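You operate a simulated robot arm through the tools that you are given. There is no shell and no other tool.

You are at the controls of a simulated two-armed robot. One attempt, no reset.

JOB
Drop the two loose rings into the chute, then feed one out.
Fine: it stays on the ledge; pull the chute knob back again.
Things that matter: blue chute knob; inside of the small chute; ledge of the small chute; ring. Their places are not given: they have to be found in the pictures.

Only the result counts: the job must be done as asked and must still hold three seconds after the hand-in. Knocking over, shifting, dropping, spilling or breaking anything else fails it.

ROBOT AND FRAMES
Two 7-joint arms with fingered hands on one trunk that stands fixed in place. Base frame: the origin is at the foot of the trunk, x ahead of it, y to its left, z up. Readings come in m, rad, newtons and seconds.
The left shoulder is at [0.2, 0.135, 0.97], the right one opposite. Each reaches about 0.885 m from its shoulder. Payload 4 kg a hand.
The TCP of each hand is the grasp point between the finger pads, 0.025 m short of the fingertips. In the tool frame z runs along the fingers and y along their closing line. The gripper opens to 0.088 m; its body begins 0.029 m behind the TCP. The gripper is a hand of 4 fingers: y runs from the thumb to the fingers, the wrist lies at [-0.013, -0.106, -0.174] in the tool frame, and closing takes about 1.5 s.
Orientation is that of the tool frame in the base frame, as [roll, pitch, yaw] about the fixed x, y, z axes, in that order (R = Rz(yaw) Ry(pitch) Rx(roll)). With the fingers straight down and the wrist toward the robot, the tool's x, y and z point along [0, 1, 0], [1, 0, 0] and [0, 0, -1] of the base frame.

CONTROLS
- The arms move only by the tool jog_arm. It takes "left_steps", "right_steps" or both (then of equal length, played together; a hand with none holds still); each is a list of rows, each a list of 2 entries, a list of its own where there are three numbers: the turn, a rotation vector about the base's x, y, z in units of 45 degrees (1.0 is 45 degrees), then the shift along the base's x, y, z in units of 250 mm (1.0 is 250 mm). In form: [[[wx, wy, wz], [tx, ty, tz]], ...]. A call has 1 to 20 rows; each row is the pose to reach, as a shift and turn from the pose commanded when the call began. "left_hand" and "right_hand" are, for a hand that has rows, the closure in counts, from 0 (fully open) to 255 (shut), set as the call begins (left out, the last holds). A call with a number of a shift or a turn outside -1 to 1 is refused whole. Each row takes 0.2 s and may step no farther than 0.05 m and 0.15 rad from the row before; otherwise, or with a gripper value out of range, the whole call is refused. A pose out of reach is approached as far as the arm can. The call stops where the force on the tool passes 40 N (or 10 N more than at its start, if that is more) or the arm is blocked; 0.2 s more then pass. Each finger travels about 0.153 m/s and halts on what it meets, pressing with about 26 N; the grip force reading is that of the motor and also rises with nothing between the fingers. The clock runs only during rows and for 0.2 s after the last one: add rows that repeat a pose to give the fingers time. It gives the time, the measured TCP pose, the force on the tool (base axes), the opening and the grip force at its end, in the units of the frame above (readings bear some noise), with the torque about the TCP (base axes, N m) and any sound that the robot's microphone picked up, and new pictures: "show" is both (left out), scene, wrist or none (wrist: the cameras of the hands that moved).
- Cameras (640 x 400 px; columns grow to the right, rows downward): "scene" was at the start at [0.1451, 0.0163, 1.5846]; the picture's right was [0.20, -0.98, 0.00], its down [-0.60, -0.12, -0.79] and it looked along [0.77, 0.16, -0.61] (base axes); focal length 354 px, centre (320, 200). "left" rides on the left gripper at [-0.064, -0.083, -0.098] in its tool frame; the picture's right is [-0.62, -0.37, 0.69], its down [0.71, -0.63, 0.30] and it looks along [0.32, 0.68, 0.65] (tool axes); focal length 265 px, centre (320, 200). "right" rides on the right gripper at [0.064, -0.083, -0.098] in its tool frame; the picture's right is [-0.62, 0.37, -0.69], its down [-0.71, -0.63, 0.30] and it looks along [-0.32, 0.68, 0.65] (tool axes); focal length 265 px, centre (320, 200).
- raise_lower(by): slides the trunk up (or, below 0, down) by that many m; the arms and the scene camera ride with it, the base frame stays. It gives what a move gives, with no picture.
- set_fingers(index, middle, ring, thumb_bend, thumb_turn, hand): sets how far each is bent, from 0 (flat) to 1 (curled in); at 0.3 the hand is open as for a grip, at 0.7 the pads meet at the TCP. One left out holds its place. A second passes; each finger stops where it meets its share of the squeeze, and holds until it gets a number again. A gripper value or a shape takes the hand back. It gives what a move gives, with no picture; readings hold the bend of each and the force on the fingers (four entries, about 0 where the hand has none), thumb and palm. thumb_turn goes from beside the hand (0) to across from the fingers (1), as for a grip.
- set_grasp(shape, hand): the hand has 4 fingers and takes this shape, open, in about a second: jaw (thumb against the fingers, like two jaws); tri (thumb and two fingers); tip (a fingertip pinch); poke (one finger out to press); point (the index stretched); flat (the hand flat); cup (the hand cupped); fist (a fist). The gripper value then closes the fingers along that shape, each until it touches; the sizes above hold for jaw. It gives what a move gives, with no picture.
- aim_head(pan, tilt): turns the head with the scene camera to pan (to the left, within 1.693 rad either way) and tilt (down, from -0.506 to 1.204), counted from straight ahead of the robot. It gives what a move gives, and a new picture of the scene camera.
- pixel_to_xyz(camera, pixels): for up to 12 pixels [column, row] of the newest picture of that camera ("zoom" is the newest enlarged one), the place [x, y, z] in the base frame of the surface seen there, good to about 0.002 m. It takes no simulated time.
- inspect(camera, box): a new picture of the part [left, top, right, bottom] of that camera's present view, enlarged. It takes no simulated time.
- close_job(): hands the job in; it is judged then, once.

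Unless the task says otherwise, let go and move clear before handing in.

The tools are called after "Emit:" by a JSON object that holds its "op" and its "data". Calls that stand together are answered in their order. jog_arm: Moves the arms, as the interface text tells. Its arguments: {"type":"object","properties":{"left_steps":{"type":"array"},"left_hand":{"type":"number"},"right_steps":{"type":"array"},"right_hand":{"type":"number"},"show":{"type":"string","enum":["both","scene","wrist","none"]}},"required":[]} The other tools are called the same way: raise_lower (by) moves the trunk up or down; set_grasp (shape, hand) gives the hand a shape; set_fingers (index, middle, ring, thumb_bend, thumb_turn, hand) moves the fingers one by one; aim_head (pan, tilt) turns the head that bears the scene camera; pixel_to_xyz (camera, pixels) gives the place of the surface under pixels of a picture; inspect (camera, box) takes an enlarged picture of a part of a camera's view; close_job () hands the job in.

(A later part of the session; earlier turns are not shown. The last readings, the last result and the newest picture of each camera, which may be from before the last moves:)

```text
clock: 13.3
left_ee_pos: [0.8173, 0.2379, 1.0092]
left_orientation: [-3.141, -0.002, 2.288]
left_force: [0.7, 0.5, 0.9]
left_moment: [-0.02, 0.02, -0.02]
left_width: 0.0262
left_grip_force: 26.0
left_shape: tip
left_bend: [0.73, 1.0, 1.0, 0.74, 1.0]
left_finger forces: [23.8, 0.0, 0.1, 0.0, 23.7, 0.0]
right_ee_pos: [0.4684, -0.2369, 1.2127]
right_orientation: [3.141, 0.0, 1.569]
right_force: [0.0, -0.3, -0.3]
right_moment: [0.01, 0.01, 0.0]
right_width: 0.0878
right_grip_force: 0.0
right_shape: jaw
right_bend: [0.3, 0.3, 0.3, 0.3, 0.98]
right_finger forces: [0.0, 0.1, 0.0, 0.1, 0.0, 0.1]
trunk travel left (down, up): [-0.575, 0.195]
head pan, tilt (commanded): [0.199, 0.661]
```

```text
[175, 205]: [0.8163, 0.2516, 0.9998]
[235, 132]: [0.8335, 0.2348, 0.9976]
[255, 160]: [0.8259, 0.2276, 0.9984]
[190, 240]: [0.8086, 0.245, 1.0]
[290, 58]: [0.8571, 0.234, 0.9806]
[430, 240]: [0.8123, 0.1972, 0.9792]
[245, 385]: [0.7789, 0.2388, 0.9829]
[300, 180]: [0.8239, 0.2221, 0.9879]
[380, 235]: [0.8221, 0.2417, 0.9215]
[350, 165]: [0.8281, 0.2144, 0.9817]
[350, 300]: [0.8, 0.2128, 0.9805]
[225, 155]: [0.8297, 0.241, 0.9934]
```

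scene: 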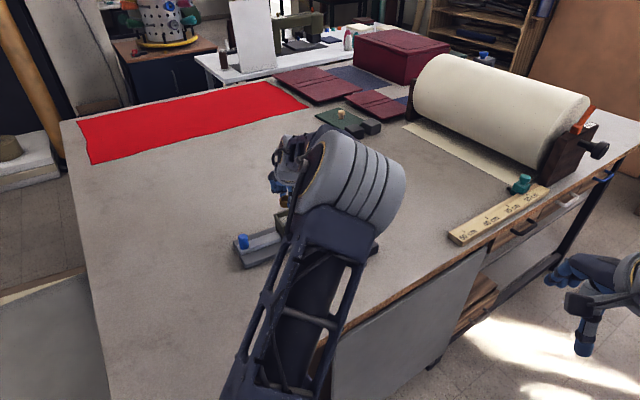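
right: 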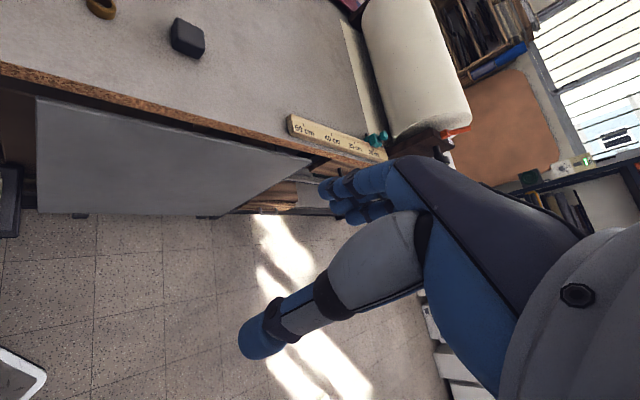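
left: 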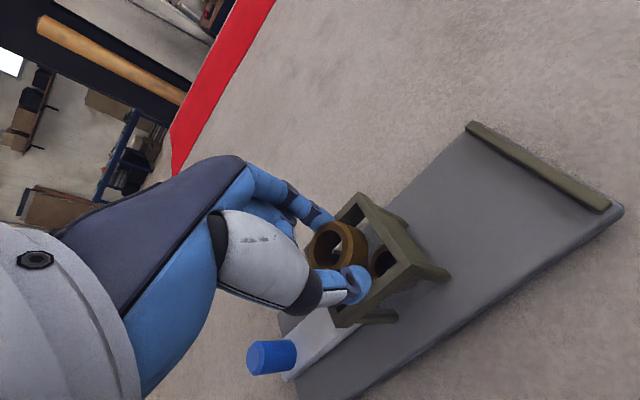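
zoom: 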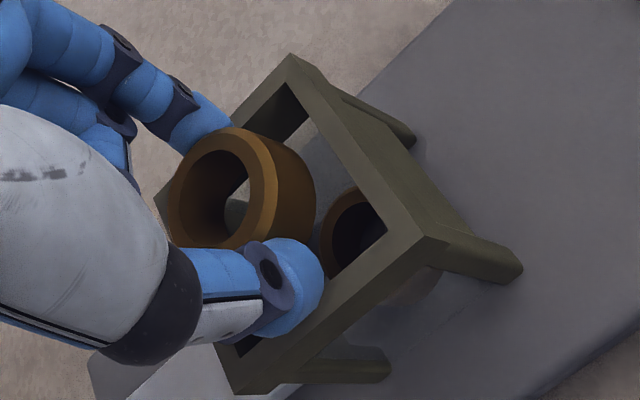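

The ring center is (0.8165,0.2375) with its bottom at z≈0.982, right at the rim. I'll open the pinch now.

Emit:
{"op": "jog_arm", "data": {"left_steps": [[[0, 0, 0], [0, 0, 0]], [[0, 0, 0], [0, 0, 0]], [[0, 0, 0], [0, 0, 0]], [[0, 0, 0], [0, 0, 0]], [[0, 0, 0], [0, 0, 0]]], "left_hand": 30, "show": "wrist"}}

Emit:
{"op": "inspect", "data": {"camera": "left", "box": [270, 170, 470, 330]}}

```text
clock: 14.5
left_ee_pos: [0.817, 0.238, 1.0096]
left_orientation: [-3.141, 0.001, 2.285]
left_force: [-0.3, 0.0, 0.6]
left_moment: [0.02, 0.0, 0.02]
left_width: 0.0775
left_grip_force: 0.1
left_shape: tip
left_bend: [0.32, 0.98, 0.99, 0.37, 0.98]
left_finger forces: [0.0, 0.0, 0.0, 0.0, 0.0, 0.0]
right_ee_pos: [0.4681, -0.2376, 1.2128]
right_orientation: [-3.141, 0.0, 1.571]
right_force: [0.0, -0.3, 0.5]
right_moment: [0.02, 0.0, 0.04]
right_width: 0.0877
right_grip_force: 0.0
right_shape: jaw
right_bend: [0.3, 0.3, 0.3, 0.3, 0.98]
right_finger forces: [0.0, 0.1, 0.1, 0.0, 0.1, 0.1]
trunk travel left (down, up): [-0.575, 0.195]
head pan, tilt (commanded): [0.199, 0.661]
```

left: 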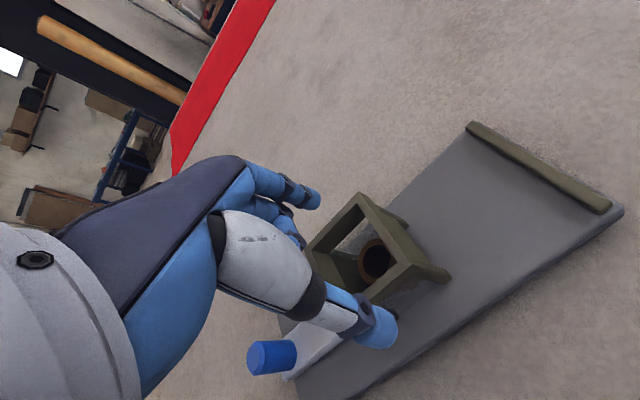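

```text
2.50 times, centred on (370, 250) of left
```

zoom: 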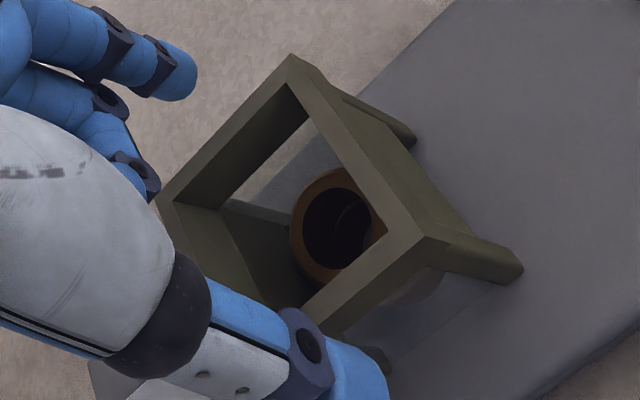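

The ring dropped in and appears flat at zoom (340,225). I'll check its top height, then raise and move over to ring B.

Emit:
{"op": "pixel_to_xyz", "data": {"camera": "zoom", "pixels": [[298, 225], [320, 180], [345, 175], [310, 265], [335, 275], [340, 220]]}}

Emit:
{"op": "jog_arm", "data": {"left_steps": [[[0, 0, 0], [0, 0, 0.1]], [[0, 0, 0], [0, 0, 0.24]], [[0, 0, 0], [-0.04, -0.06, 0.36]], [[0, 0, 0], [-0.14, -0.2, 0.36]], [[0, 0, 0], [-0.24, -0.34, 0.36]], [[0, 0, 0], [-0.33, -0.46, 0.3]], [[0, 0, 0], [-0.37, -0.51, 0.2]], [[0, 0, 0], [-0.37, -0.51, 0.1]], [[0, 0, 0], [-0.37, -0.51, 0.0]], [[0, 0, 0], [-0.37, -0.51, 0.0]]], "show": "both"}}

```text
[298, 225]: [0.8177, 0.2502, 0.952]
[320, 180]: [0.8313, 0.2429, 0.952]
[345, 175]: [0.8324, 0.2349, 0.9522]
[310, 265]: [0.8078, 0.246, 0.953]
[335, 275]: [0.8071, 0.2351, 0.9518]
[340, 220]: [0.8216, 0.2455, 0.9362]
```

```text
clock: 16.7
left_ee_pos: [0.7248, 0.1106, 1.0087]
left_orientation: [-3.141, 0.0, 2.287]
left_force: [-0.6, -0.5, 0.4]
left_moment: [0.0, 0.02, 0.01]
left_width: 0.0778
left_grip_force: 0.1
left_shape: tip
left_bend: [0.32, 0.98, 0.99, 0.37, 0.98]
left_finger forces: [0.1, 0.0, 0.0, 0.0, 0.0, 0.0]
right_ee_pos: [0.4676, -0.2375, 1.213]
right_orientation: [3.141, -0.001, 1.571]
right_force: [-0.2, -0.5, 0.4]
right_moment: [0.02, -0.01, 0.0]
right_width: 0.0877
right_grip_force: 0.0
right_shape: jaw
right_bend: [0.3, 0.3, 0.3, 0.3, 0.98]
right_finger forces: [0.1, 0.0, 0.0, 0.1, 0.1, 0.1]
trunk travel left (down, up): [-0.575, 0.195]
head pan, tilt (commanded): [0.199, 0.661]
```

scene: 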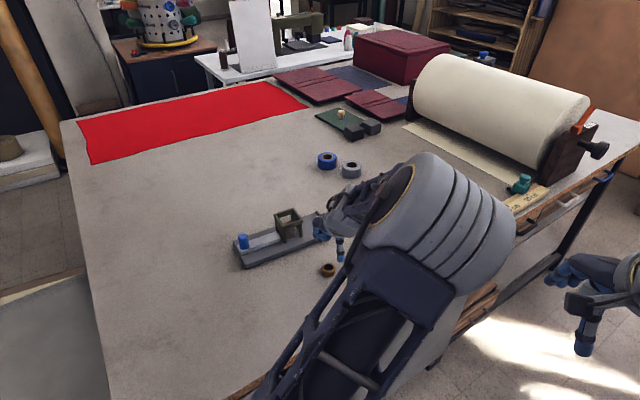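
left: 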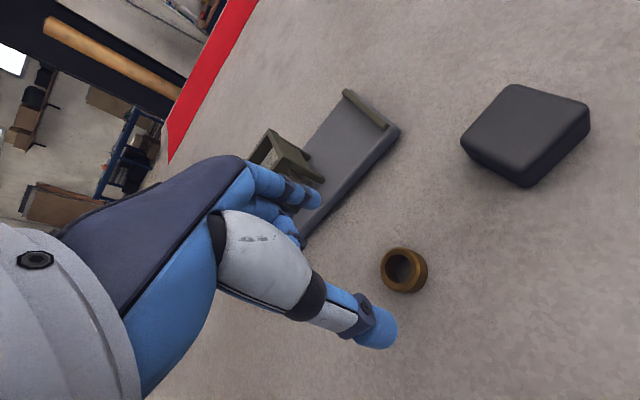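

Ring A lies flat at top z 0.952, stacked on the first one. Now I hover over ring B at wrist pixel (403,270) and will verify its center.

Emit:
{"op": "pixel_to_xyz", "data": {"camera": "left", "pixels": [[383, 272], [400, 250], [402, 290], [418, 262], [391, 285], [403, 265], [316, 200], [390, 325]]}}

Emit:
{"op": "inspect", "data": {"camera": "left", "box": [260, 170, 460, 370]}}

```text
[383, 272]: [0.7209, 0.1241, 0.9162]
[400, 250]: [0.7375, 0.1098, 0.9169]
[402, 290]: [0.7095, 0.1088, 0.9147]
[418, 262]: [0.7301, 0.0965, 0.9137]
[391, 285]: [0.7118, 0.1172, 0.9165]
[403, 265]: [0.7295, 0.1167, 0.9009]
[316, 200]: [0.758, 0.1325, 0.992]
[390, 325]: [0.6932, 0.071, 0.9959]
```

```text
2.00 times, centred on (360, 270) of left
```

zoom: 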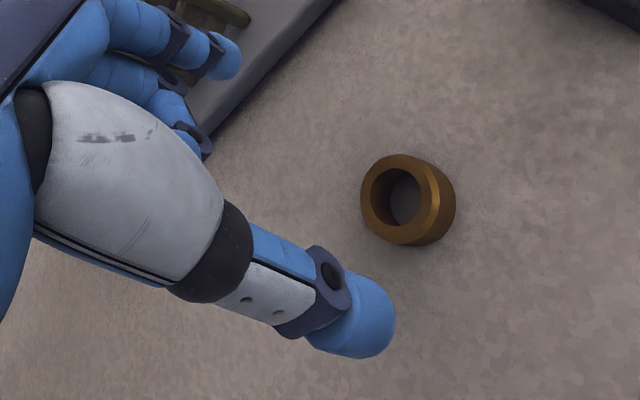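

Ring B is centered at (0.7235,0.1105), about 1 mm from my TCP. I'll descend and close on it as with ring A.

Emit:
{"op": "jog_arm", "data": {"left_steps": [[[0, 0, 0], [-0.003, 0, -0.1]], [[0, 0, 0], [-0.003, 0, -0.2]], [[0, 0, 0], [-0.003, 0, -0.27]], [[0, 0, 0], [-0.003, 0, -0.31]], [[0, 0, 0], [-0.003, 0, -0.327]], [[0, 0, 0], [-0.003, 0, -0.327]]], "show": "wrist"}}

Emit:
{"op": "jog_arm", "data": {"left_steps": [[[0, 0, 0], [0, 0, 0]], [[0, 0, 0], [0, 0, 0]], [[0, 0, 0], [0, 0, 0]], [[0, 0, 0], [0, 0, 0]], [[0, 0, 0], [0, 0, 0]], [[0, 0, 0], [0, 0, 0]], [[0, 0, 0], [0, 0, 0]]], "left_hand": 200, "show": "wrist"}}

```text
clock: 18.1
left_ee_pos: [0.7235, 0.1096, 0.9278]
left_orientation: [-3.141, 0.0, 2.287]
left_force: [-0.5, 0.4, -0.2]
left_moment: [-0.01, 0.01, 0.01]
left_width: 0.0778
left_grip_force: 0.1
left_shape: tip
left_bend: [0.32, 0.98, 0.99, 0.37, 0.98]
left_finger forces: [0.1, 0.0, 0.0, 0.0, 0.0, 0.0]
right_ee_pos: [0.4687, -0.2372, 1.2136]
right_orientation: [3.141, -0.002, 1.568]
right_force: [0.8, 0.4, 0.3]
right_moment: [-0.01, 0.01, 0.03]
right_width: 0.0877
right_grip_force: 0.0
right_shape: jaw
right_bend: [0.3, 0.3, 0.3, 0.3, 0.98]
right_finger forces: [0.0, 0.0, 0.0, 0.1, 0.0, 0.1]
trunk travel left (down, up): [-0.575, 0.195]
head pan, tilt (commanded): [0.199, 0.661]
```

left: 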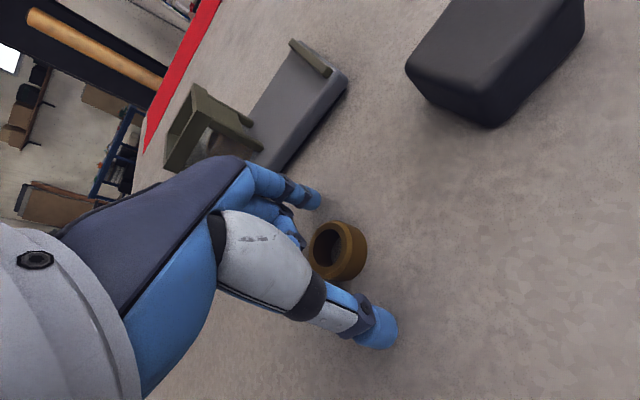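

```text
clock: 19.7
left_ee_pos: [0.7247, 0.1094, 0.9287]
left_orientation: [3.141, -0.001, 2.287]
left_force: [-0.1, -0.3, 0.9]
left_moment: [0.0, 0.0, 0.01]
left_width: 0.026
left_grip_force: 25.2
left_shape: tip
left_bend: [0.73, 1.0, 1.0, 0.74, 1.0]
left_finger forces: [23.8, 0.1, 0.0, 0.1, 23.6, 0.1]
right_ee_pos: [0.4681, -0.2364, 1.2122]
right_orientation: [-3.141, 0.0, 1.572]
right_force: [0.2, -0.2, 1.1]
right_moment: [0.0, 0.01, 0.05]
right_width: 0.0877
right_grip_force: 0.1
right_shape: jaw
right_bend: [0.3, 0.3, 0.3, 0.3, 0.98]
right_finger forces: [0.0, 0.1, 0.0, 0.1, 0.1, 0.1]
trunk travel left (down, up): [-0.575, 0.195]
head pan, tilt (commanded): [0.199, 0.661]
```

left: 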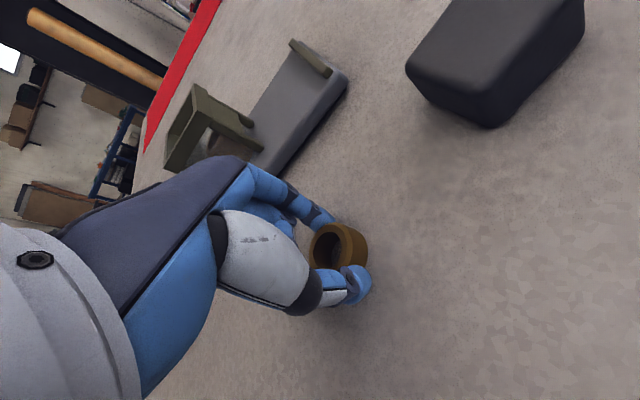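

Ring B is gripped with 24 N at the same 26 mm width. I'll lift it and retrace the path to above the tower.

Emit:
{"op": "jog_arm", "data": {"left_steps": [[[0, 0, 0], [0, 0, 0.04]], [[0, 0, 0], [0, 0, 0.14]], [[0, 0, 0], [0, 0, 0.28]], [[0, 0, 0], [0, 0, 0.42]], [[0, 0, 0], [0, 0, 0.5]], [[0, 0, 0], [0.07, 0.1, 0.5]], [[0, 0, 0], [0.16, 0.22, 0.5]], [[0, 0, 0], [0.25, 0.34, 0.5]], [[0, 0, 0], [0.33, 0.45, 0.5]], [[0, 0, 0], [0.373, 0.51, 0.5]], [[0, 0, 0], [0.373, 0.51, 0.5]], [[0, 0, 0], [0.373, 0.51, 0.5]]], "show": "both"}}

Emit:
{"op": "inspect", "data": {"camera": "left", "box": [280, 190, 480, 350]}}

Emit:
{"op": "pixel_to_xyz", "data": {"camera": "left", "pixels": [[393, 215], [440, 270], [378, 320], [312, 250], [335, 225], [347, 227], [316, 264], [420, 242], [410, 295]]}}

```text
clock: 22.3
left_ee_pos: [0.8181, 0.2369, 1.0537]
left_orientation: [-3.141, 0.0, 2.285]
left_force: [0.2, -0.4, -0.8]
left_moment: [0.03, -0.05, 0.0]
left_width: 0.026
left_grip_force: 26.5
left_shape: tip
left_bend: [0.73, 1.0, 1.0, 0.74, 1.0]
left_finger forces: [23.7, 0.1, 0.1, 0.1, 23.7, 0.0]
right_ee_pos: [0.4686, -0.237, 1.2133]
right_orientation: [-3.141, 0.0, 1.571]
right_force: [0.5, -0.3, 0.4]
right_moment: [0.0, 0.0, -0.01]
right_width: 0.0878
right_grip_force: 0.1
right_shape: jaw
right_bend: [0.3, 0.3, 0.3, 0.3, 0.98]
right_finger forces: [0.0, 0.0, 0.0, 0.0, 0.1, 0.0]
trunk travel left (down, up): [-0.575, 0.195]
head pan, tilt (commanded): [0.199, 0.661]
```

scene: 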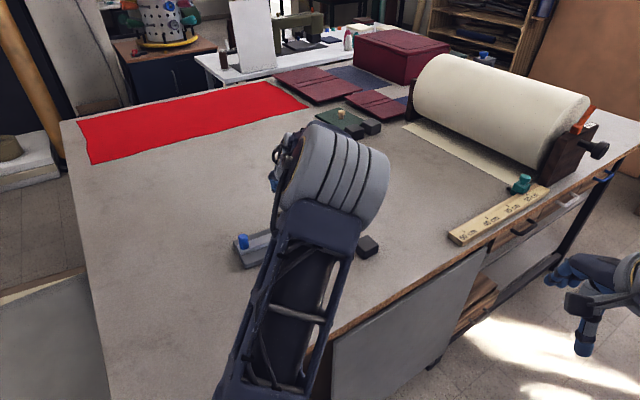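
left: 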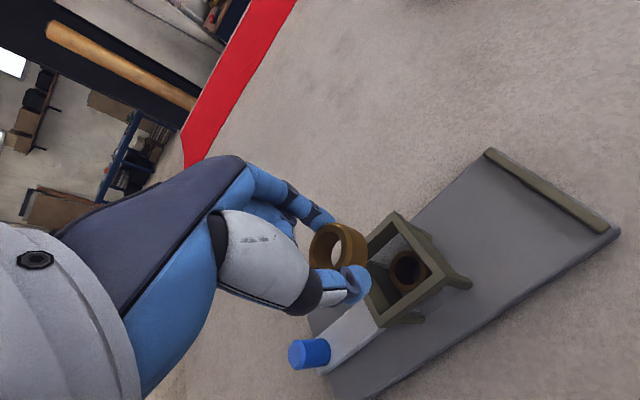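

```text
2.50 times, centred on (380, 270) of left
```

zoom: 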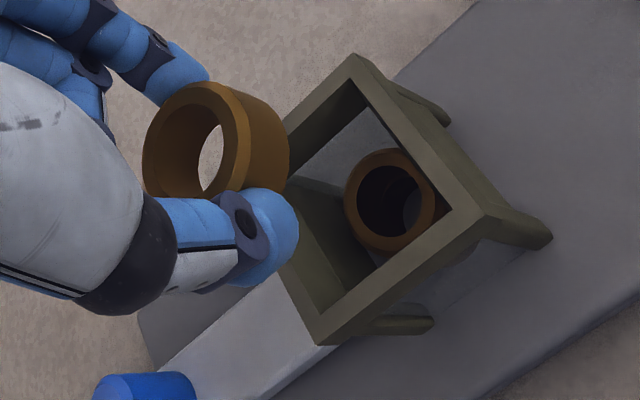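

```text
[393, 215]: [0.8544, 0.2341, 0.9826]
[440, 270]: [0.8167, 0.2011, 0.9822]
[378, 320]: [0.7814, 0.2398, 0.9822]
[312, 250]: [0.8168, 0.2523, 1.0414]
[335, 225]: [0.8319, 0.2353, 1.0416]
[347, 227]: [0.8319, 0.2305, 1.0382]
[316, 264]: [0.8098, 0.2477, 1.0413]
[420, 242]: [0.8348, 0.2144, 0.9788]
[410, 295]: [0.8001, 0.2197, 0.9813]
```

Ring B's center is at (0.817,0.238), lined up with the tower opening. I'll lower to the rim and release.

Emit:
{"op": "jog_arm", "data": {"left_steps": [[[0, 0, 0], [0, 0, -0.06]], [[0, 0, 0], [0, 0, -0.11]], [[0, 0, 0], [0, 0, -0.15]], [[0, 0, 0], [0, 0, -0.168]], [[0, 0, 0], [0, 0, -0.173]], [[0, 0, 0], [0, 0, -0.173]]], "show": "wrist"}}

Emit:
{"op": "inspect", "data": {"camera": "left", "box": [270, 170, 470, 330]}}

Emit:
{"op": "pixel_to_xyz", "data": {"camera": "zoom", "pixels": [[175, 205], [235, 132], [255, 160], [190, 240], [290, 62], [430, 240], [245, 385]]}}

```text
clock: 23.7
left_ee_pos: [0.8184, 0.2374, 1.0108]
left_orientation: [-3.141, -0.002, 2.287]
left_force: [0.2, -0.1, -0.7]
left_moment: [0.0, -0.01, 0.0]
left_width: 0.026
left_grip_force: 26.1
left_shape: tip
left_bend: [0.73, 1.0, 1.0, 0.74, 1.0]
left_finger forces: [23.7, 0.0, 0.0, 0.1, 23.7, 0.0]
right_ee_pos: [0.4683, -0.2378, 1.2131]
right_orientation: [-3.14, -0.002, 1.572]
right_force: [0.0, -0.1, 0.6]
right_moment: [-0.02, -0.04, 0.02]
right_width: 0.0878
right_grip_force: 0.1
right_shape: jaw
right_bend: [0.3, 0.3, 0.3, 0.3, 0.98]
right_finger forces: [0.0, 0.1, 0.1, 0.1, 0.0, 0.1]
trunk travel left (down, up): [-0.575, 0.195]
head pan, tilt (commanded): [0.199, 0.661]
```

left: 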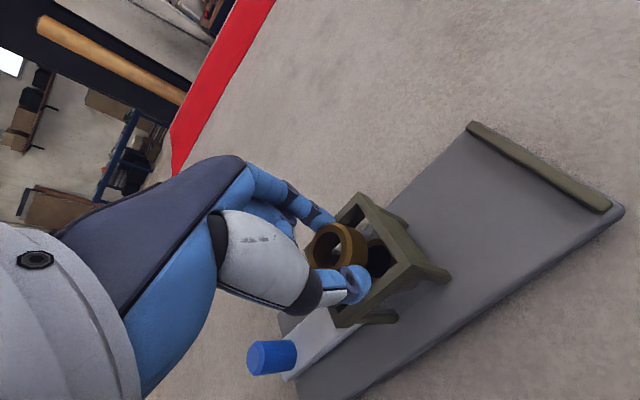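

```text
2.50 times, centred on (370, 250) of left
```

zoom: 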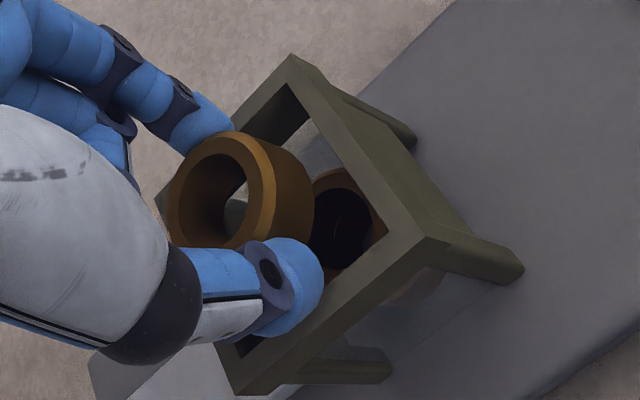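

```text
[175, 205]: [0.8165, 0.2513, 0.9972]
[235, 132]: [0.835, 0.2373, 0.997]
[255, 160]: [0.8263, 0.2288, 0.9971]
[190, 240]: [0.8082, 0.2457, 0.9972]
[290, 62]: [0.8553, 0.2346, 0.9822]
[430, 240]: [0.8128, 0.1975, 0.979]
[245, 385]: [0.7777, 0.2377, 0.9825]
```

Ring B is level with its top at z≈0.997 and centered over the opening, with no contact force. I'll release it.

Emit:
{"op": "jog_arm", "data": {"left_steps": [[[0, 0, 0], [0, 0, 0]], [[0, 0, 0], [0, 0, 0]], [[0, 0, 0], [0, 0, 0]], [[0, 0, 0], [0, 0, 0]], [[0, 0, 0], [0, 0, 0]]], "left_hand": 30, "show": "wrist"}}

Emit:
{"op": "inspect", "data": {"camera": "left", "box": [270, 170, 470, 330]}}

Emit:
{"op": "pixel_to_xyz", "data": {"camera": "zoom", "pixels": [[298, 225], [320, 180], [345, 175], [310, 265], [335, 275], [340, 220], [280, 210], [300, 165], [270, 225], [300, 260]]}}

```text
clock: 24.9
left_ee_pos: [0.818, 0.2379, 1.0092]
left_orientation: [-3.14, -0.001, 2.288]
left_force: [-0.6, -0.5, -0.4]
left_moment: [0.01, -0.02, 0.02]
left_width: 0.0776
left_grip_force: 0.0
left_shape: tip
left_bend: [0.32, 0.98, 0.99, 0.37, 0.98]
left_finger forces: [0.0, 0.0, 0.0, 0.0, 0.0, 0.1]
right_ee_pos: [0.4692, -0.2367, 1.2126]
right_orientation: [-3.141, 0.0, 1.57]
right_force: [0.2, 0.9, 0.1]
right_moment: [-0.01, -0.01, 0.0]
right_width: 0.0875
right_grip_force: 0.1
right_shape: jaw
right_bend: [0.3, 0.3, 0.3, 0.3, 0.98]
right_finger forces: [0.0, 0.1, 0.0, 0.1, 0.0, 0.0]
trunk travel left (down, up): [-0.575, 0.195]
head pan, tilt (commanded): [0.199, 0.661]
```

left: 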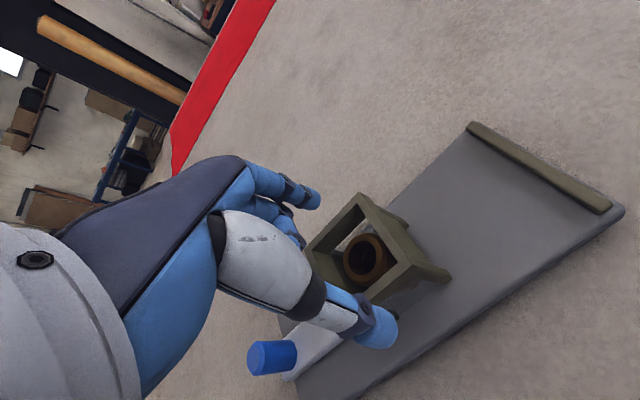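

```text
2.50 times, centred on (370, 250) of left
```

zoom: 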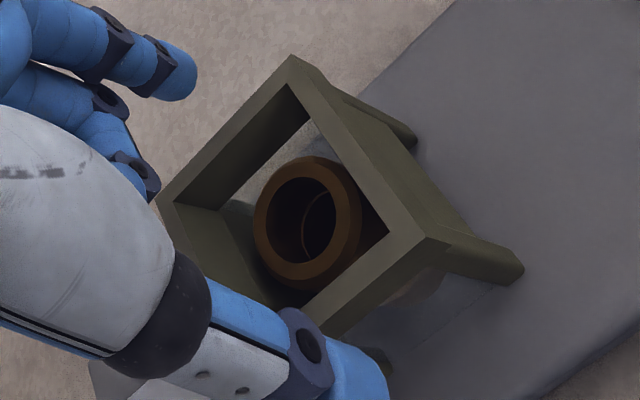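

```text
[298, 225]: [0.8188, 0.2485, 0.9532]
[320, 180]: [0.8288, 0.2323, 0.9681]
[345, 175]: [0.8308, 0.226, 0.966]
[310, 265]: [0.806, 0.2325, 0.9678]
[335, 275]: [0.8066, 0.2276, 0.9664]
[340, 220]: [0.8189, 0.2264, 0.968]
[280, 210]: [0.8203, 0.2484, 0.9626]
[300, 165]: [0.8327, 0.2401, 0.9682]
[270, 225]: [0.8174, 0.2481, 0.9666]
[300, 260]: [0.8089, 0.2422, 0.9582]
```

All three rings now lie flat in the tower with the top one at z≈0.968. I'll rise and hover over the knob, keeping the same yaw so the pinch closes across the slide direction.

Emit:
{"op": "jog_arm", "data": {"left_steps": [[[0, 0, 0], [0, 0, 0.08]], [[0, 0, 0], [0, 0, 0.18]], [[0, 0, 0], [-0.06, 0.067, 0.18]], [[0, 0, 0], [-0.15, 0.167, 0.18]], [[0, 0, 0], [-0.24, 0.267, 0.18]], [[0, 0, 0], [-0.31, 0.346, 0.18]], [[0, 0, 0], [-0.334, 0.372, 0.18]], [[0, 0, 0], [-0.334, 0.372, 0.18]], [[0, 0, 0], [-0.334, 0.372, 0.18]]], "show": "both"}}

Emit:
{"op": "inspect", "data": {"camera": "left", "box": [270, 170, 470, 330]}}

```text
clock: 26.9
left_ee_pos: [0.7337, 0.331, 1.0548]
left_orientation: [3.141, 0.001, 2.287]
left_force: [0.2, 0.5, 0.2]
left_moment: [0.01, 0.02, 0.01]
left_width: 0.0775
left_grip_force: 0.1
left_shape: tip
left_bend: [0.32, 0.98, 0.99, 0.37, 0.98]
left_finger forces: [0.1, 0.0, 0.1, 0.0, 0.0, 0.0]
right_ee_pos: [0.4688, -0.2376, 1.2124]
right_orientation: [-3.14, 0.0, 1.569]
right_force: [-0.3, -0.5, -0.7]
right_moment: [0.01, 0.03, 0.03]
right_width: 0.0877
right_grip_force: 0.1
right_shape: jaw
right_bend: [0.3, 0.3, 0.3, 0.3, 0.98]
right_finger forces: [0.1, 0.1, 0.0, 0.0, 0.0, 0.0]
trunk travel left (down, up): [-0.575, 0.195]
head pan, tilt (commanded): [0.199, 0.661]
```

scene: 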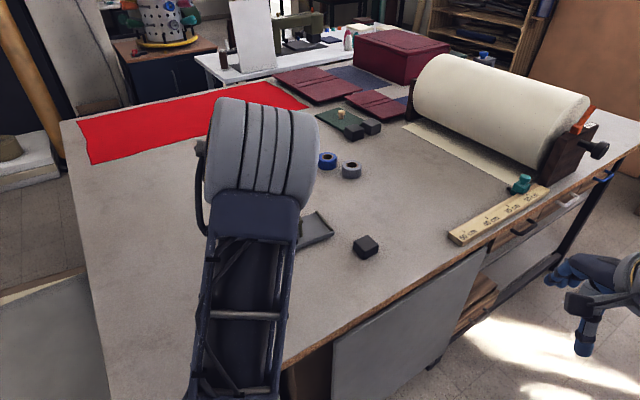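
left: 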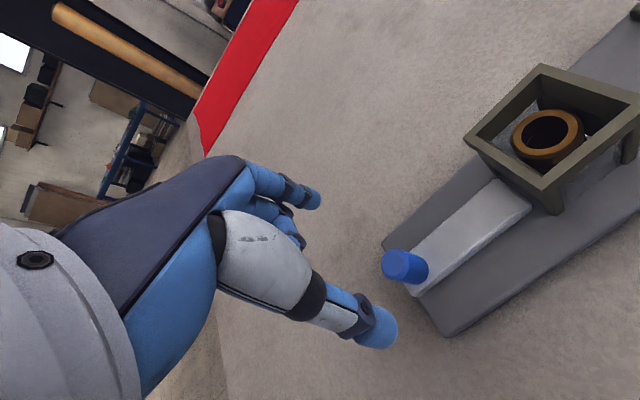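

```text
2.50 times, centred on (370, 250) of left
```

zoom: 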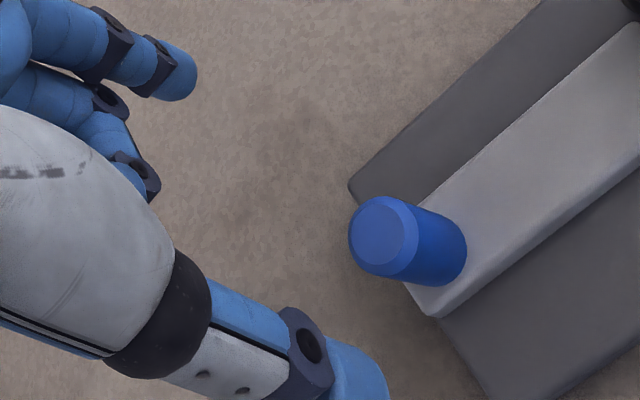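

The knob is visible at wrist pixel (400,265), and the hand hovers above it. I'll measure its rim, the slider and the tower for exact alignment.

Emit:
{"op": "pixel_to_xyz", "data": {"camera": "zoom", "pixels": [[378, 237], [353, 240], [378, 200], [410, 225], [390, 273], [362, 212], [408, 255], [362, 262], [440, 310], [425, 200], [470, 260], [630, 30]]}}

Emit:
{"op": "pixel_to_xyz", "data": {"camera": "left", "pixels": [[495, 182], [530, 208], [416, 295], [468, 138], [542, 67], [545, 195], [548, 207], [555, 148], [547, 112], [515, 140], [510, 175], [480, 150]]}}

```text
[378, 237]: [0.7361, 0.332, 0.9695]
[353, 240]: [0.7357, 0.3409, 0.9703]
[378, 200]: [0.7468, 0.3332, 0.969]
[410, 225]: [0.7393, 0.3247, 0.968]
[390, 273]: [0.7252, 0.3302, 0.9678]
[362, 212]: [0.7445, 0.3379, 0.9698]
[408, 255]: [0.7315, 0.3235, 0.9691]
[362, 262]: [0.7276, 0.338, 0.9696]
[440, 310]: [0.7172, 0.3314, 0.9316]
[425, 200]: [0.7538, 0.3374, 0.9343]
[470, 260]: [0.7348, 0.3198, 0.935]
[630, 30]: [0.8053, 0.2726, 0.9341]
```

```text
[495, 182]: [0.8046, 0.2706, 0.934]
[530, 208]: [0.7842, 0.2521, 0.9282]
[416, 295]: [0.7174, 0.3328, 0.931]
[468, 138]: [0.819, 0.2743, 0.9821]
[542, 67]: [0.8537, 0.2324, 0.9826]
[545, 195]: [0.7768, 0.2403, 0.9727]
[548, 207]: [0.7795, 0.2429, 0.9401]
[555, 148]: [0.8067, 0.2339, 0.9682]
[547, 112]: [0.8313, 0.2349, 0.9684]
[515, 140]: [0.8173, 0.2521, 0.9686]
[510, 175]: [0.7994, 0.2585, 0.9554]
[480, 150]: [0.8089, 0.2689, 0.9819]
```

The knob center works out to about (0.7355,0.3315), with the slider and tower centerline matching; I need about +1 mm across. I'll descend to TCP z≈0.971, with tips well above the slider plate.

Emit:
{"op": "jog_arm", "data": {"left_steps": [[[0, 0, 0], [0.004, 0.003, -0.08]], [[0, 0, 0], [0.004, 0.003, -0.17]], [[0, 0, 0], [0.004, 0.003, -0.25]], [[0, 0, 0], [0.004, 0.003, -0.31]], [[0, 0, 0], [0.004, 0.003, -0.335]], [[0, 0, 0], [0.004, 0.003, -0.335]]], "show": "wrist"}}

Emit:
{"op": "inspect", "data": {"camera": "left", "box": [240, 150, 440, 370]}}

```text
clock: 28.3
left_ee_pos: [0.7359, 0.3312, 0.9702]
left_orientation: [3.141, 0.001, 2.287]
left_force: [-0.3, -0.5, 0.3]
left_moment: [-0.03, -0.01, -0.02]
left_width: 0.0773
left_grip_force: 0.1
left_shape: tip
left_bend: [0.32, 0.98, 0.99, 0.37, 0.98]
left_finger forces: [0.0, 0.0, 0.0, 0.0, 0.0, 0.1]
right_ee_pos: [0.4687, -0.2363, 1.213]
right_orientation: [3.141, 0.0, 1.571]
right_force: [-0.3, 0.0, -0.2]
right_moment: [-0.01, 0.07, -0.03]
right_width: 0.0877
right_grip_force: 0.1
right_shape: jaw
right_bend: [0.3, 0.3, 0.3, 0.3, 0.98]
right_finger forces: [0.1, 0.0, 0.0, 0.1, 0.0, 0.1]
trunk travel left (down, up): [-0.575, 0.195]
head pan, tilt (commanded): [0.199, 0.661]
```

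left: 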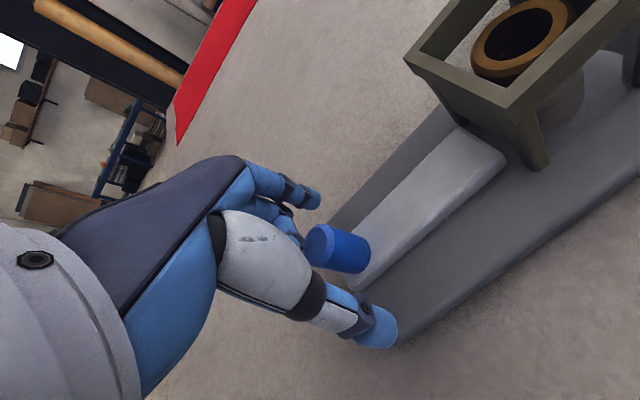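

```text
1.82 times, centred on (340, 260) of left
```

zoom: 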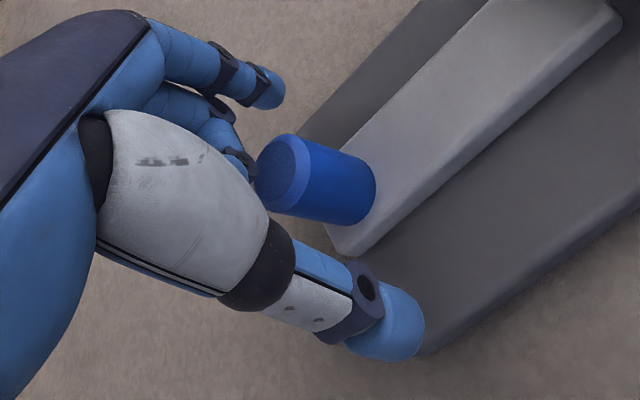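

The knob stands between the index and thumb with clearance on both sides and no contact. I'll close in two stages, first to nearly touching.

Emit:
{"op": "jog_arm", "data": {"left_steps": [[[0, 0, 0], [0, 0, 0]], [[0, 0, 0], [0, 0, 0]], [[0, 0, 0], [0, 0, 0]], [[0, 0, 0], [0, 0, 0]], [[0, 0, 0], [0, 0, 0]], [[0, 0, 0], [0, 0, 0]]], "left_hand": 200, "show": "wrist"}}

Emit:
{"op": "inspect", "data": {"camera": "left", "box": [240, 150, 440, 370]}}

```text
clock: 29.7
left_ee_pos: [0.7356, 0.3317, 0.9721]
left_orientation: [3.141, 0.0, 2.286]
left_force: [0.2, 0.1, -0.2]
left_moment: [0.01, -0.06, 0.0]
left_width: 0.0201
left_grip_force: 0.1
left_shape: tip
left_bend: [0.72, 0.98, 0.99, 0.74, 1.0]
left_finger forces: [1.4, 0.1, 0.0, 0.0, 0.3, 0.0]
right_ee_pos: [0.4699, -0.2366, 1.2129]
right_orientation: [-3.141, -0.001, 1.571]
right_force: [-0.1, 0.1, 0.0]
right_moment: [0.02, 0.01, 0.0]
right_width: 0.0874
right_grip_force: 0.0
right_shape: jaw
right_bend: [0.3, 0.3, 0.3, 0.3, 0.98]
right_finger forces: [0.0, 0.1, 0.0, 0.0, 0.1, 0.0]
trunk travel left (down, up): [-0.575, 0.195]
head pan, tilt (commanded): [0.199, 0.661]
```

left: 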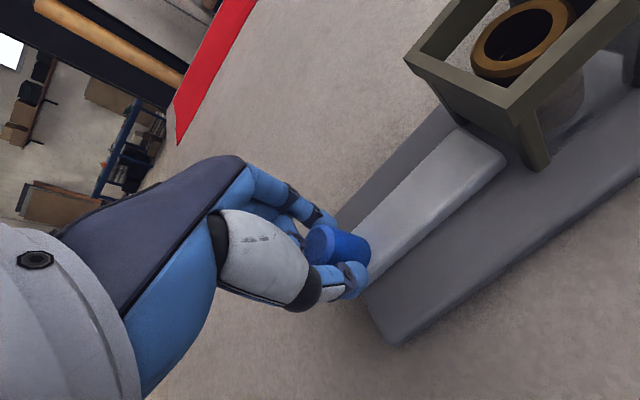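

```text
1.82 times, centred on (340, 260) of left
```

zoom: 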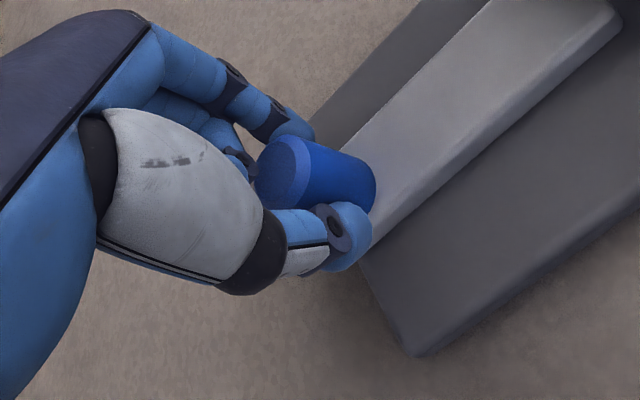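

Index reads 1.4 N and thumb 0.3 N at width 20 mm, so both tips are just meeting the knob. I'll tighten the pinch.

Emit:
{"op": "jog_arm", "data": {"left_steps": [[[0, 0, 0], [0, 0, 0]], [[0, 0, 0], [0, 0, 0]], [[0, 0, 0], [0, 0, 0]], [[0, 0, 0], [0, 0, 0]]], "left_hand": 235, "show": "wrist"}}

Emit:
{"op": "inspect", "data": {"camera": "left", "box": [240, 150, 440, 370]}}

```text
clock: 30.7
left_ee_pos: [0.7359, 0.3319, 0.9703]
left_orientation: [-3.139, 0.001, 2.288]
left_force: [2.2, -0.8, 0.7]
left_moment: [0.0, -0.05, -0.03]
left_width: 0.0181
left_grip_force: 26.2
left_shape: tip
left_bend: [0.73, 1.0, 1.0, 0.75, 1.0]
left_finger forces: [23.6, 0.1, 0.1, 0.0, 22.6, 0.1]
right_ee_pos: [0.4688, -0.2377, 1.2121]
right_orientation: [-3.141, 0.0, 1.571]
right_force: [-0.4, 0.8, 0.1]
right_moment: [0.01, 0.0, 0.02]
right_width: 0.0874
right_grip_force: 0.0
right_shape: jaw
right_bend: [0.3, 0.3, 0.3, 0.3, 0.98]
right_finger forces: [0.0, 0.0, 0.0, 0.0, 0.0, 0.0]
trunk travel left (down, up): [-0.575, 0.195]
head pan, tilt (commanded): [0.199, 0.661]
```

left: 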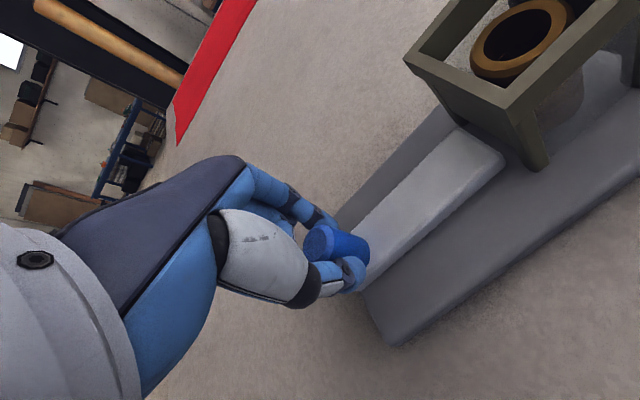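

```text
1.82 times, centred on (340, 260) of left
```

zoom: 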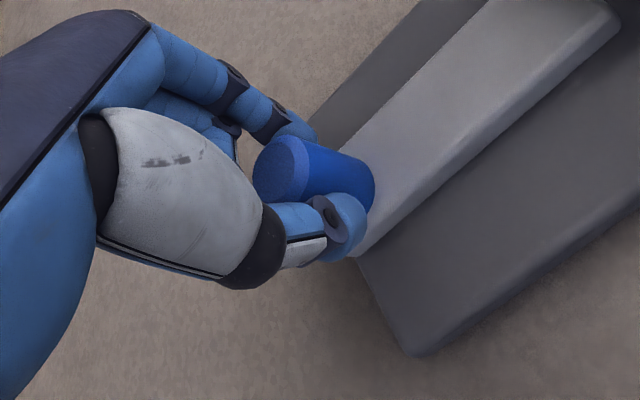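

The knob is firmly gripped (about 23 N each side) with little net force. I'll push along the slide direction (0.649,-0.760) for a first 20 mm and check the forces.

Emit:
{"op": "jog_arm", "data": {"left_steps": [[[0, 0, 0], [0.013, -0.0152, 0]], [[0, 0, 0], [0.026, -0.0304, 0]], [[0, 0, 0], [0.039, -0.0456, 0]], [[0, 0, 0], [0.052, -0.0608, 0]], [[0, 0, 0], [0.052, -0.0608, 0]]], "show": "wrist"}}

Emit:
{"op": "inspect", "data": {"camera": "scene", "box": [220, 190, 380, 290]}}

```text
clock: 31.9
left_ee_pos: [0.7487, 0.3155, 0.9714]
left_orientation: [-3.141, -0.001, 2.287]
left_force: [1.0, 1.2, 0.4]
left_moment: [0.06, -0.06, 0.03]
left_width: 0.0181
left_grip_force: 25.9
left_shape: tip
left_bend: [0.73, 1.0, 1.0, 0.75, 1.0]
left_finger forces: [23.7, 0.0, 0.0, 0.0, 22.1, 0.0]
right_ee_pos: [0.4686, -0.2367, 1.212]
right_orientation: [-3.141, 0.0, 1.57]
right_force: [-0.3, 0.1, 0.1]
right_moment: [0.0, 0.02, -0.01]
right_width: 0.0877
right_grip_force: 0.0
right_shape: jaw
right_bend: [0.3, 0.3, 0.3, 0.3, 0.98]
right_finger forces: [0.0, 0.0, 0.1, 0.0, 0.0, 0.0]
trunk travel left (down, up): [-0.575, 0.195]
head pan, tilt (commanded): [0.199, 0.661]
```

left: 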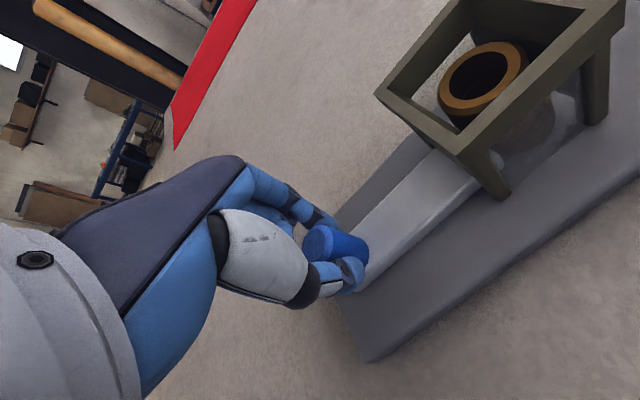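

```text
4.00 times, centred on (300, 240) of scene
```

zoom: 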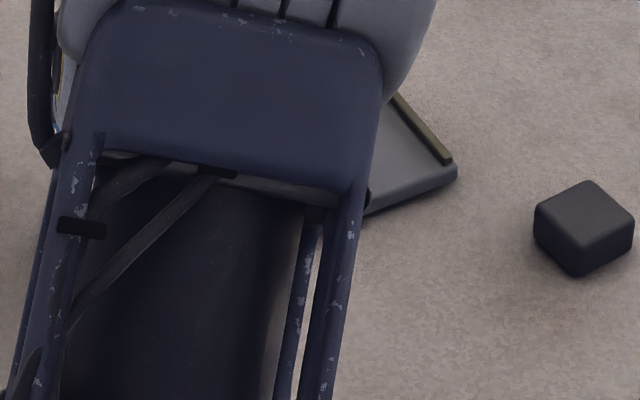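

The slider moved 20 mm with the hand at only about 1–2 N. I'll confirm the tower has not moved with it, using wrist pixels on its rim.

Emit:
{"op": "pixel_to_xyz", "data": {"camera": "left", "pixels": [[378, 97], [459, 152], [612, 8], [505, 195], [345, 228], [477, 190], [480, 60], [440, 95], [368, 360], [450, 110]]}}

Emit:
{"op": "jog_arm", "data": {"left_steps": [[[0, 0, 0], [0.013, -0.0152, 0]], [[0, 0, 0], [0.026, -0.0304, 0]], [[0, 0, 0], [0.039, -0.0456, 0]], [[0, 0, 0], [0.052, -0.0608, 0]], [[0, 0, 0], [0.052, -0.0608, 0]]], "show": "wrist"}}

```text
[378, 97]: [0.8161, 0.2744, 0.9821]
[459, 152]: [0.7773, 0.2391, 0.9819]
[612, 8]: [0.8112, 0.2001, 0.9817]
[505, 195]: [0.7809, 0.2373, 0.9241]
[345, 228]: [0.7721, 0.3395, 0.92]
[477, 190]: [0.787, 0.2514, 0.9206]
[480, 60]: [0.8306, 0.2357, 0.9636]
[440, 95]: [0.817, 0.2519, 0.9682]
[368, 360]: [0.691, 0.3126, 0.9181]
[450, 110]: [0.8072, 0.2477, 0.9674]
```

```text
clock: 33.1
left_ee_pos: [0.7618, 0.3007, 0.9703]
left_orientation: [3.14, -0.001, 2.285]
left_force: [0.4, 2.1, 0.2]
left_moment: [0.05, -0.07, 0.03]
left_width: 0.0179
left_grip_force: 25.8
left_shape: tip
left_bend: [0.73, 1.0, 1.0, 0.75, 1.0]
left_finger forces: [24.1, 0.0, 0.0, 0.1, 22.3, 0.0]
right_ee_pos: [0.469, -0.2377, 1.212]
right_orientation: [-3.141, 0.001, 1.572]
right_force: [0.2, 0.2, -0.7]
right_moment: [-0.02, 0.0, 0.02]
right_width: 0.0875
right_grip_force: 0.2
right_shape: jaw
right_bend: [0.3, 0.3, 0.3, 0.3, 0.98]
right_finger forces: [0.1, 0.0, 0.0, 0.1, 0.0, 0.0]
trunk travel left (down, up): [-0.575, 0.195]
head pan, tilt (commanded): [0.199, 0.661]
```

left: 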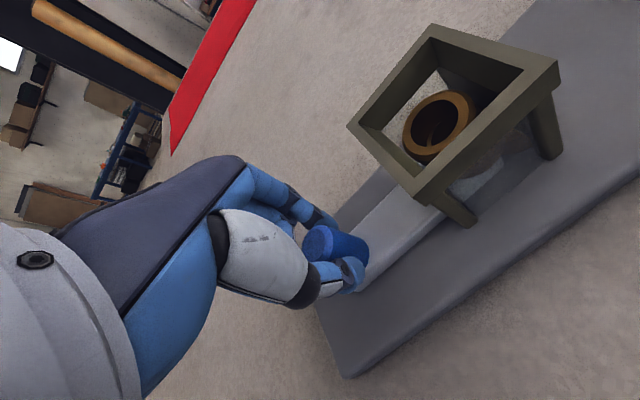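

The tower rim still reads the same corners, so only the slider is moving; 40 mm done with about 2 N. I'll continue another 20 mm.

Emit:
{"op": "jog_arm", "data": {"left_steps": [[[0, 0, 0], [0.013, -0.0152, 0]], [[0, 0, 0], [0.026, -0.0304, 0]], [[0, 0, 0], [0.039, -0.0456, 0]], [[0, 0, 0], [0.052, -0.0608, 0]], [[0, 0, 0], [0.052, -0.0608, 0]]], "show": "wrist"}}

Emit:
{"op": "inspect", "data": {"camera": "left", "box": [300, 10, 560, 230]}}

```text
clock: 34.3
left_ee_pos: [0.7742, 0.2857, 0.9715]
left_orientation: [-3.141, 0.001, 2.286]
left_force: [-2.5, -0.6, -0.1]
left_moment: [-0.02, 0.01, 0.01]
left_width: 0.018
left_grip_force: 26.0
left_shape: tip
left_bend: [0.73, 1.0, 1.0, 0.75, 1.0]
left_finger forces: [22.6, 0.1, 0.1, 0.1, 24.6, 0.0]
right_ee_pos: [0.468, -0.2368, 1.2126]
right_orientation: [3.141, 0.0, 1.571]
right_force: [0.3, 0.0, 0.2]
right_moment: [-0.01, 0.02, 0.02]
right_width: 0.0877
right_grip_force: 0.1
right_shape: jaw
right_bend: [0.3, 0.3, 0.3, 0.3, 0.98]
right_finger forces: [0.0, 0.0, 0.1, 0.1, 0.0, 0.0]
trunk travel left (down, up): [-0.575, 0.195]
head pan, tilt (commanded): [0.199, 0.661]
```

left: 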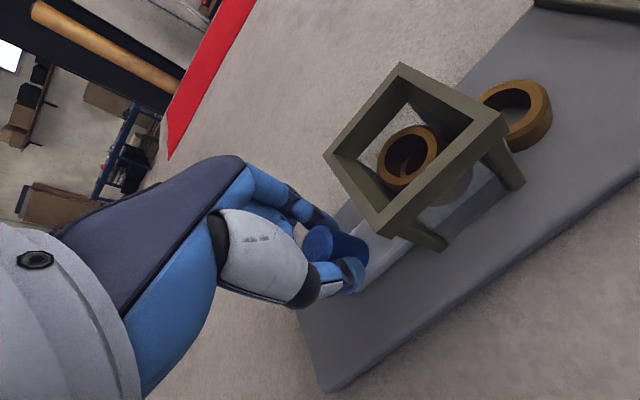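

```text
1.82 times, centred on (430, 120) of left
```

zoom: 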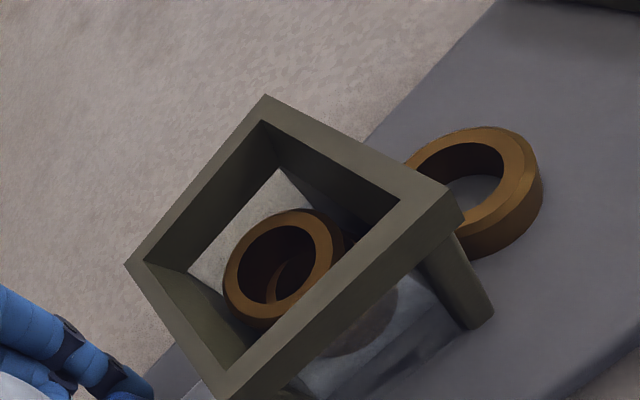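

The lowest ring has come out past the tower's front leg at zoom (480,190). I'll measure it and the ledge bar to choose how much further to push.

Emit:
{"op": "pixel_to_xyz", "data": {"camera": "zoom", "pixels": [[440, 145], [500, 135], [525, 170], [495, 215], [540, 190], [490, 255], [440, 195], [470, 185], [240, 255], [285, 310], [320, 240], [290, 220]]}}

Emit:
{"op": "pixel_to_xyz", "data": {"camera": "left", "pixels": [[570, 5], [600, 12], [480, 95], [500, 85], [530, 85], [548, 105], [530, 140]]}}

```text
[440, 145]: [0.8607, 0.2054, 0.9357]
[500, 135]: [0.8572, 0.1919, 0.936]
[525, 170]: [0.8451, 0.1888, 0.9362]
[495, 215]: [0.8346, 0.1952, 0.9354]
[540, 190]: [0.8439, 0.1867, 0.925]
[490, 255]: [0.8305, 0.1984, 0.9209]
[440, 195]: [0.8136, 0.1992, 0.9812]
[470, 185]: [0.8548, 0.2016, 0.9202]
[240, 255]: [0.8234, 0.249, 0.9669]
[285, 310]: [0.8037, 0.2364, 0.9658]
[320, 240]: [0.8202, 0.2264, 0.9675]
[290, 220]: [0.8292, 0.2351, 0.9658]
```

```text
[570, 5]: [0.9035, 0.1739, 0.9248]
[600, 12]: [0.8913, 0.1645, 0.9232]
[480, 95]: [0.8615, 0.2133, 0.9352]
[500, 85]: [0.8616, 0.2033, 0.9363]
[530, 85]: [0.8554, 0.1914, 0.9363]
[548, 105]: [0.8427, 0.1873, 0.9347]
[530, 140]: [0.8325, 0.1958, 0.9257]
```

The ring's center is about 45 mm past the tower center, just clear of the tower, with about 27 mm of gap still between knob and tower. I'll push another 14 mm so it sits mid-ledge, well short of the bar.

Emit:
{"op": "jog_arm", "data": {"left_steps": [[[0, 0, 0], [0.0091, -0.0106, 0]], [[0, 0, 0], [0.0182, -0.0213, 0]], [[0, 0, 0], [0.0273, -0.0319, 0]], [[0, 0, 0], [0.0364, -0.0426, 0]], [[0, 0, 0], [0.0364, -0.0426, 0]]], "show": "wrist"}}

Emit:
{"op": "inspect", "data": {"camera": "left", "box": [280, 30, 560, 270]}}

```text
clock: 35.5
left_ee_pos: [0.7831, 0.2755, 0.9716]
left_orientation: [-3.141, 0.001, 2.286]
left_force: [-2.9, -2.1, 0.0]
left_moment: [0.0, 0.0, 0.03]
left_width: 0.0182
left_grip_force: 26.2
left_shape: tip
left_bend: [0.73, 1.0, 1.0, 0.75, 1.0]
left_finger forces: [22.4, 0.0, 0.1, 0.0, 26.2, 0.1]
right_ee_pos: [0.4677, -0.2379, 1.2128]
right_orientation: [-3.14, 0.0, 1.57]
right_force: [0.4, 0.5, -0.2]
right_moment: [0.01, 0.0, -0.02]
right_width: 0.0878
right_grip_force: 0.1
right_shape: jaw
right_bend: [0.3, 0.3, 0.3, 0.3, 0.98]
right_finger forces: [0.1, 0.1, 0.0, 0.1, 0.0, 0.1]
trunk travel left (down, up): [-0.575, 0.195]
head pan, tilt (commanded): [0.199, 0.661]
```

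left: 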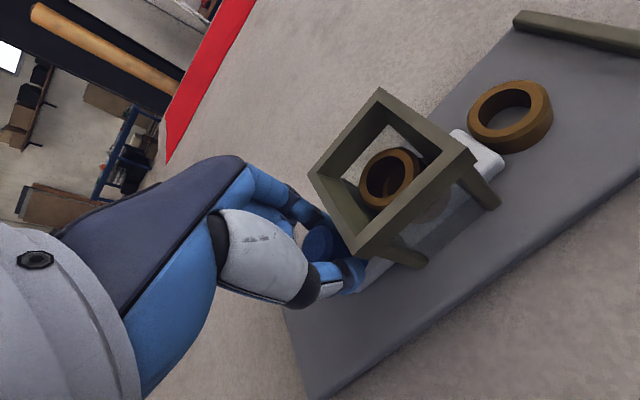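

```text
1.67 times, centred on (420, 150) of left
```

zoom: 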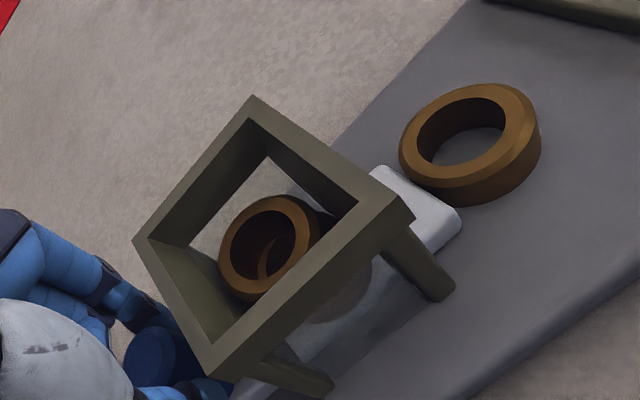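

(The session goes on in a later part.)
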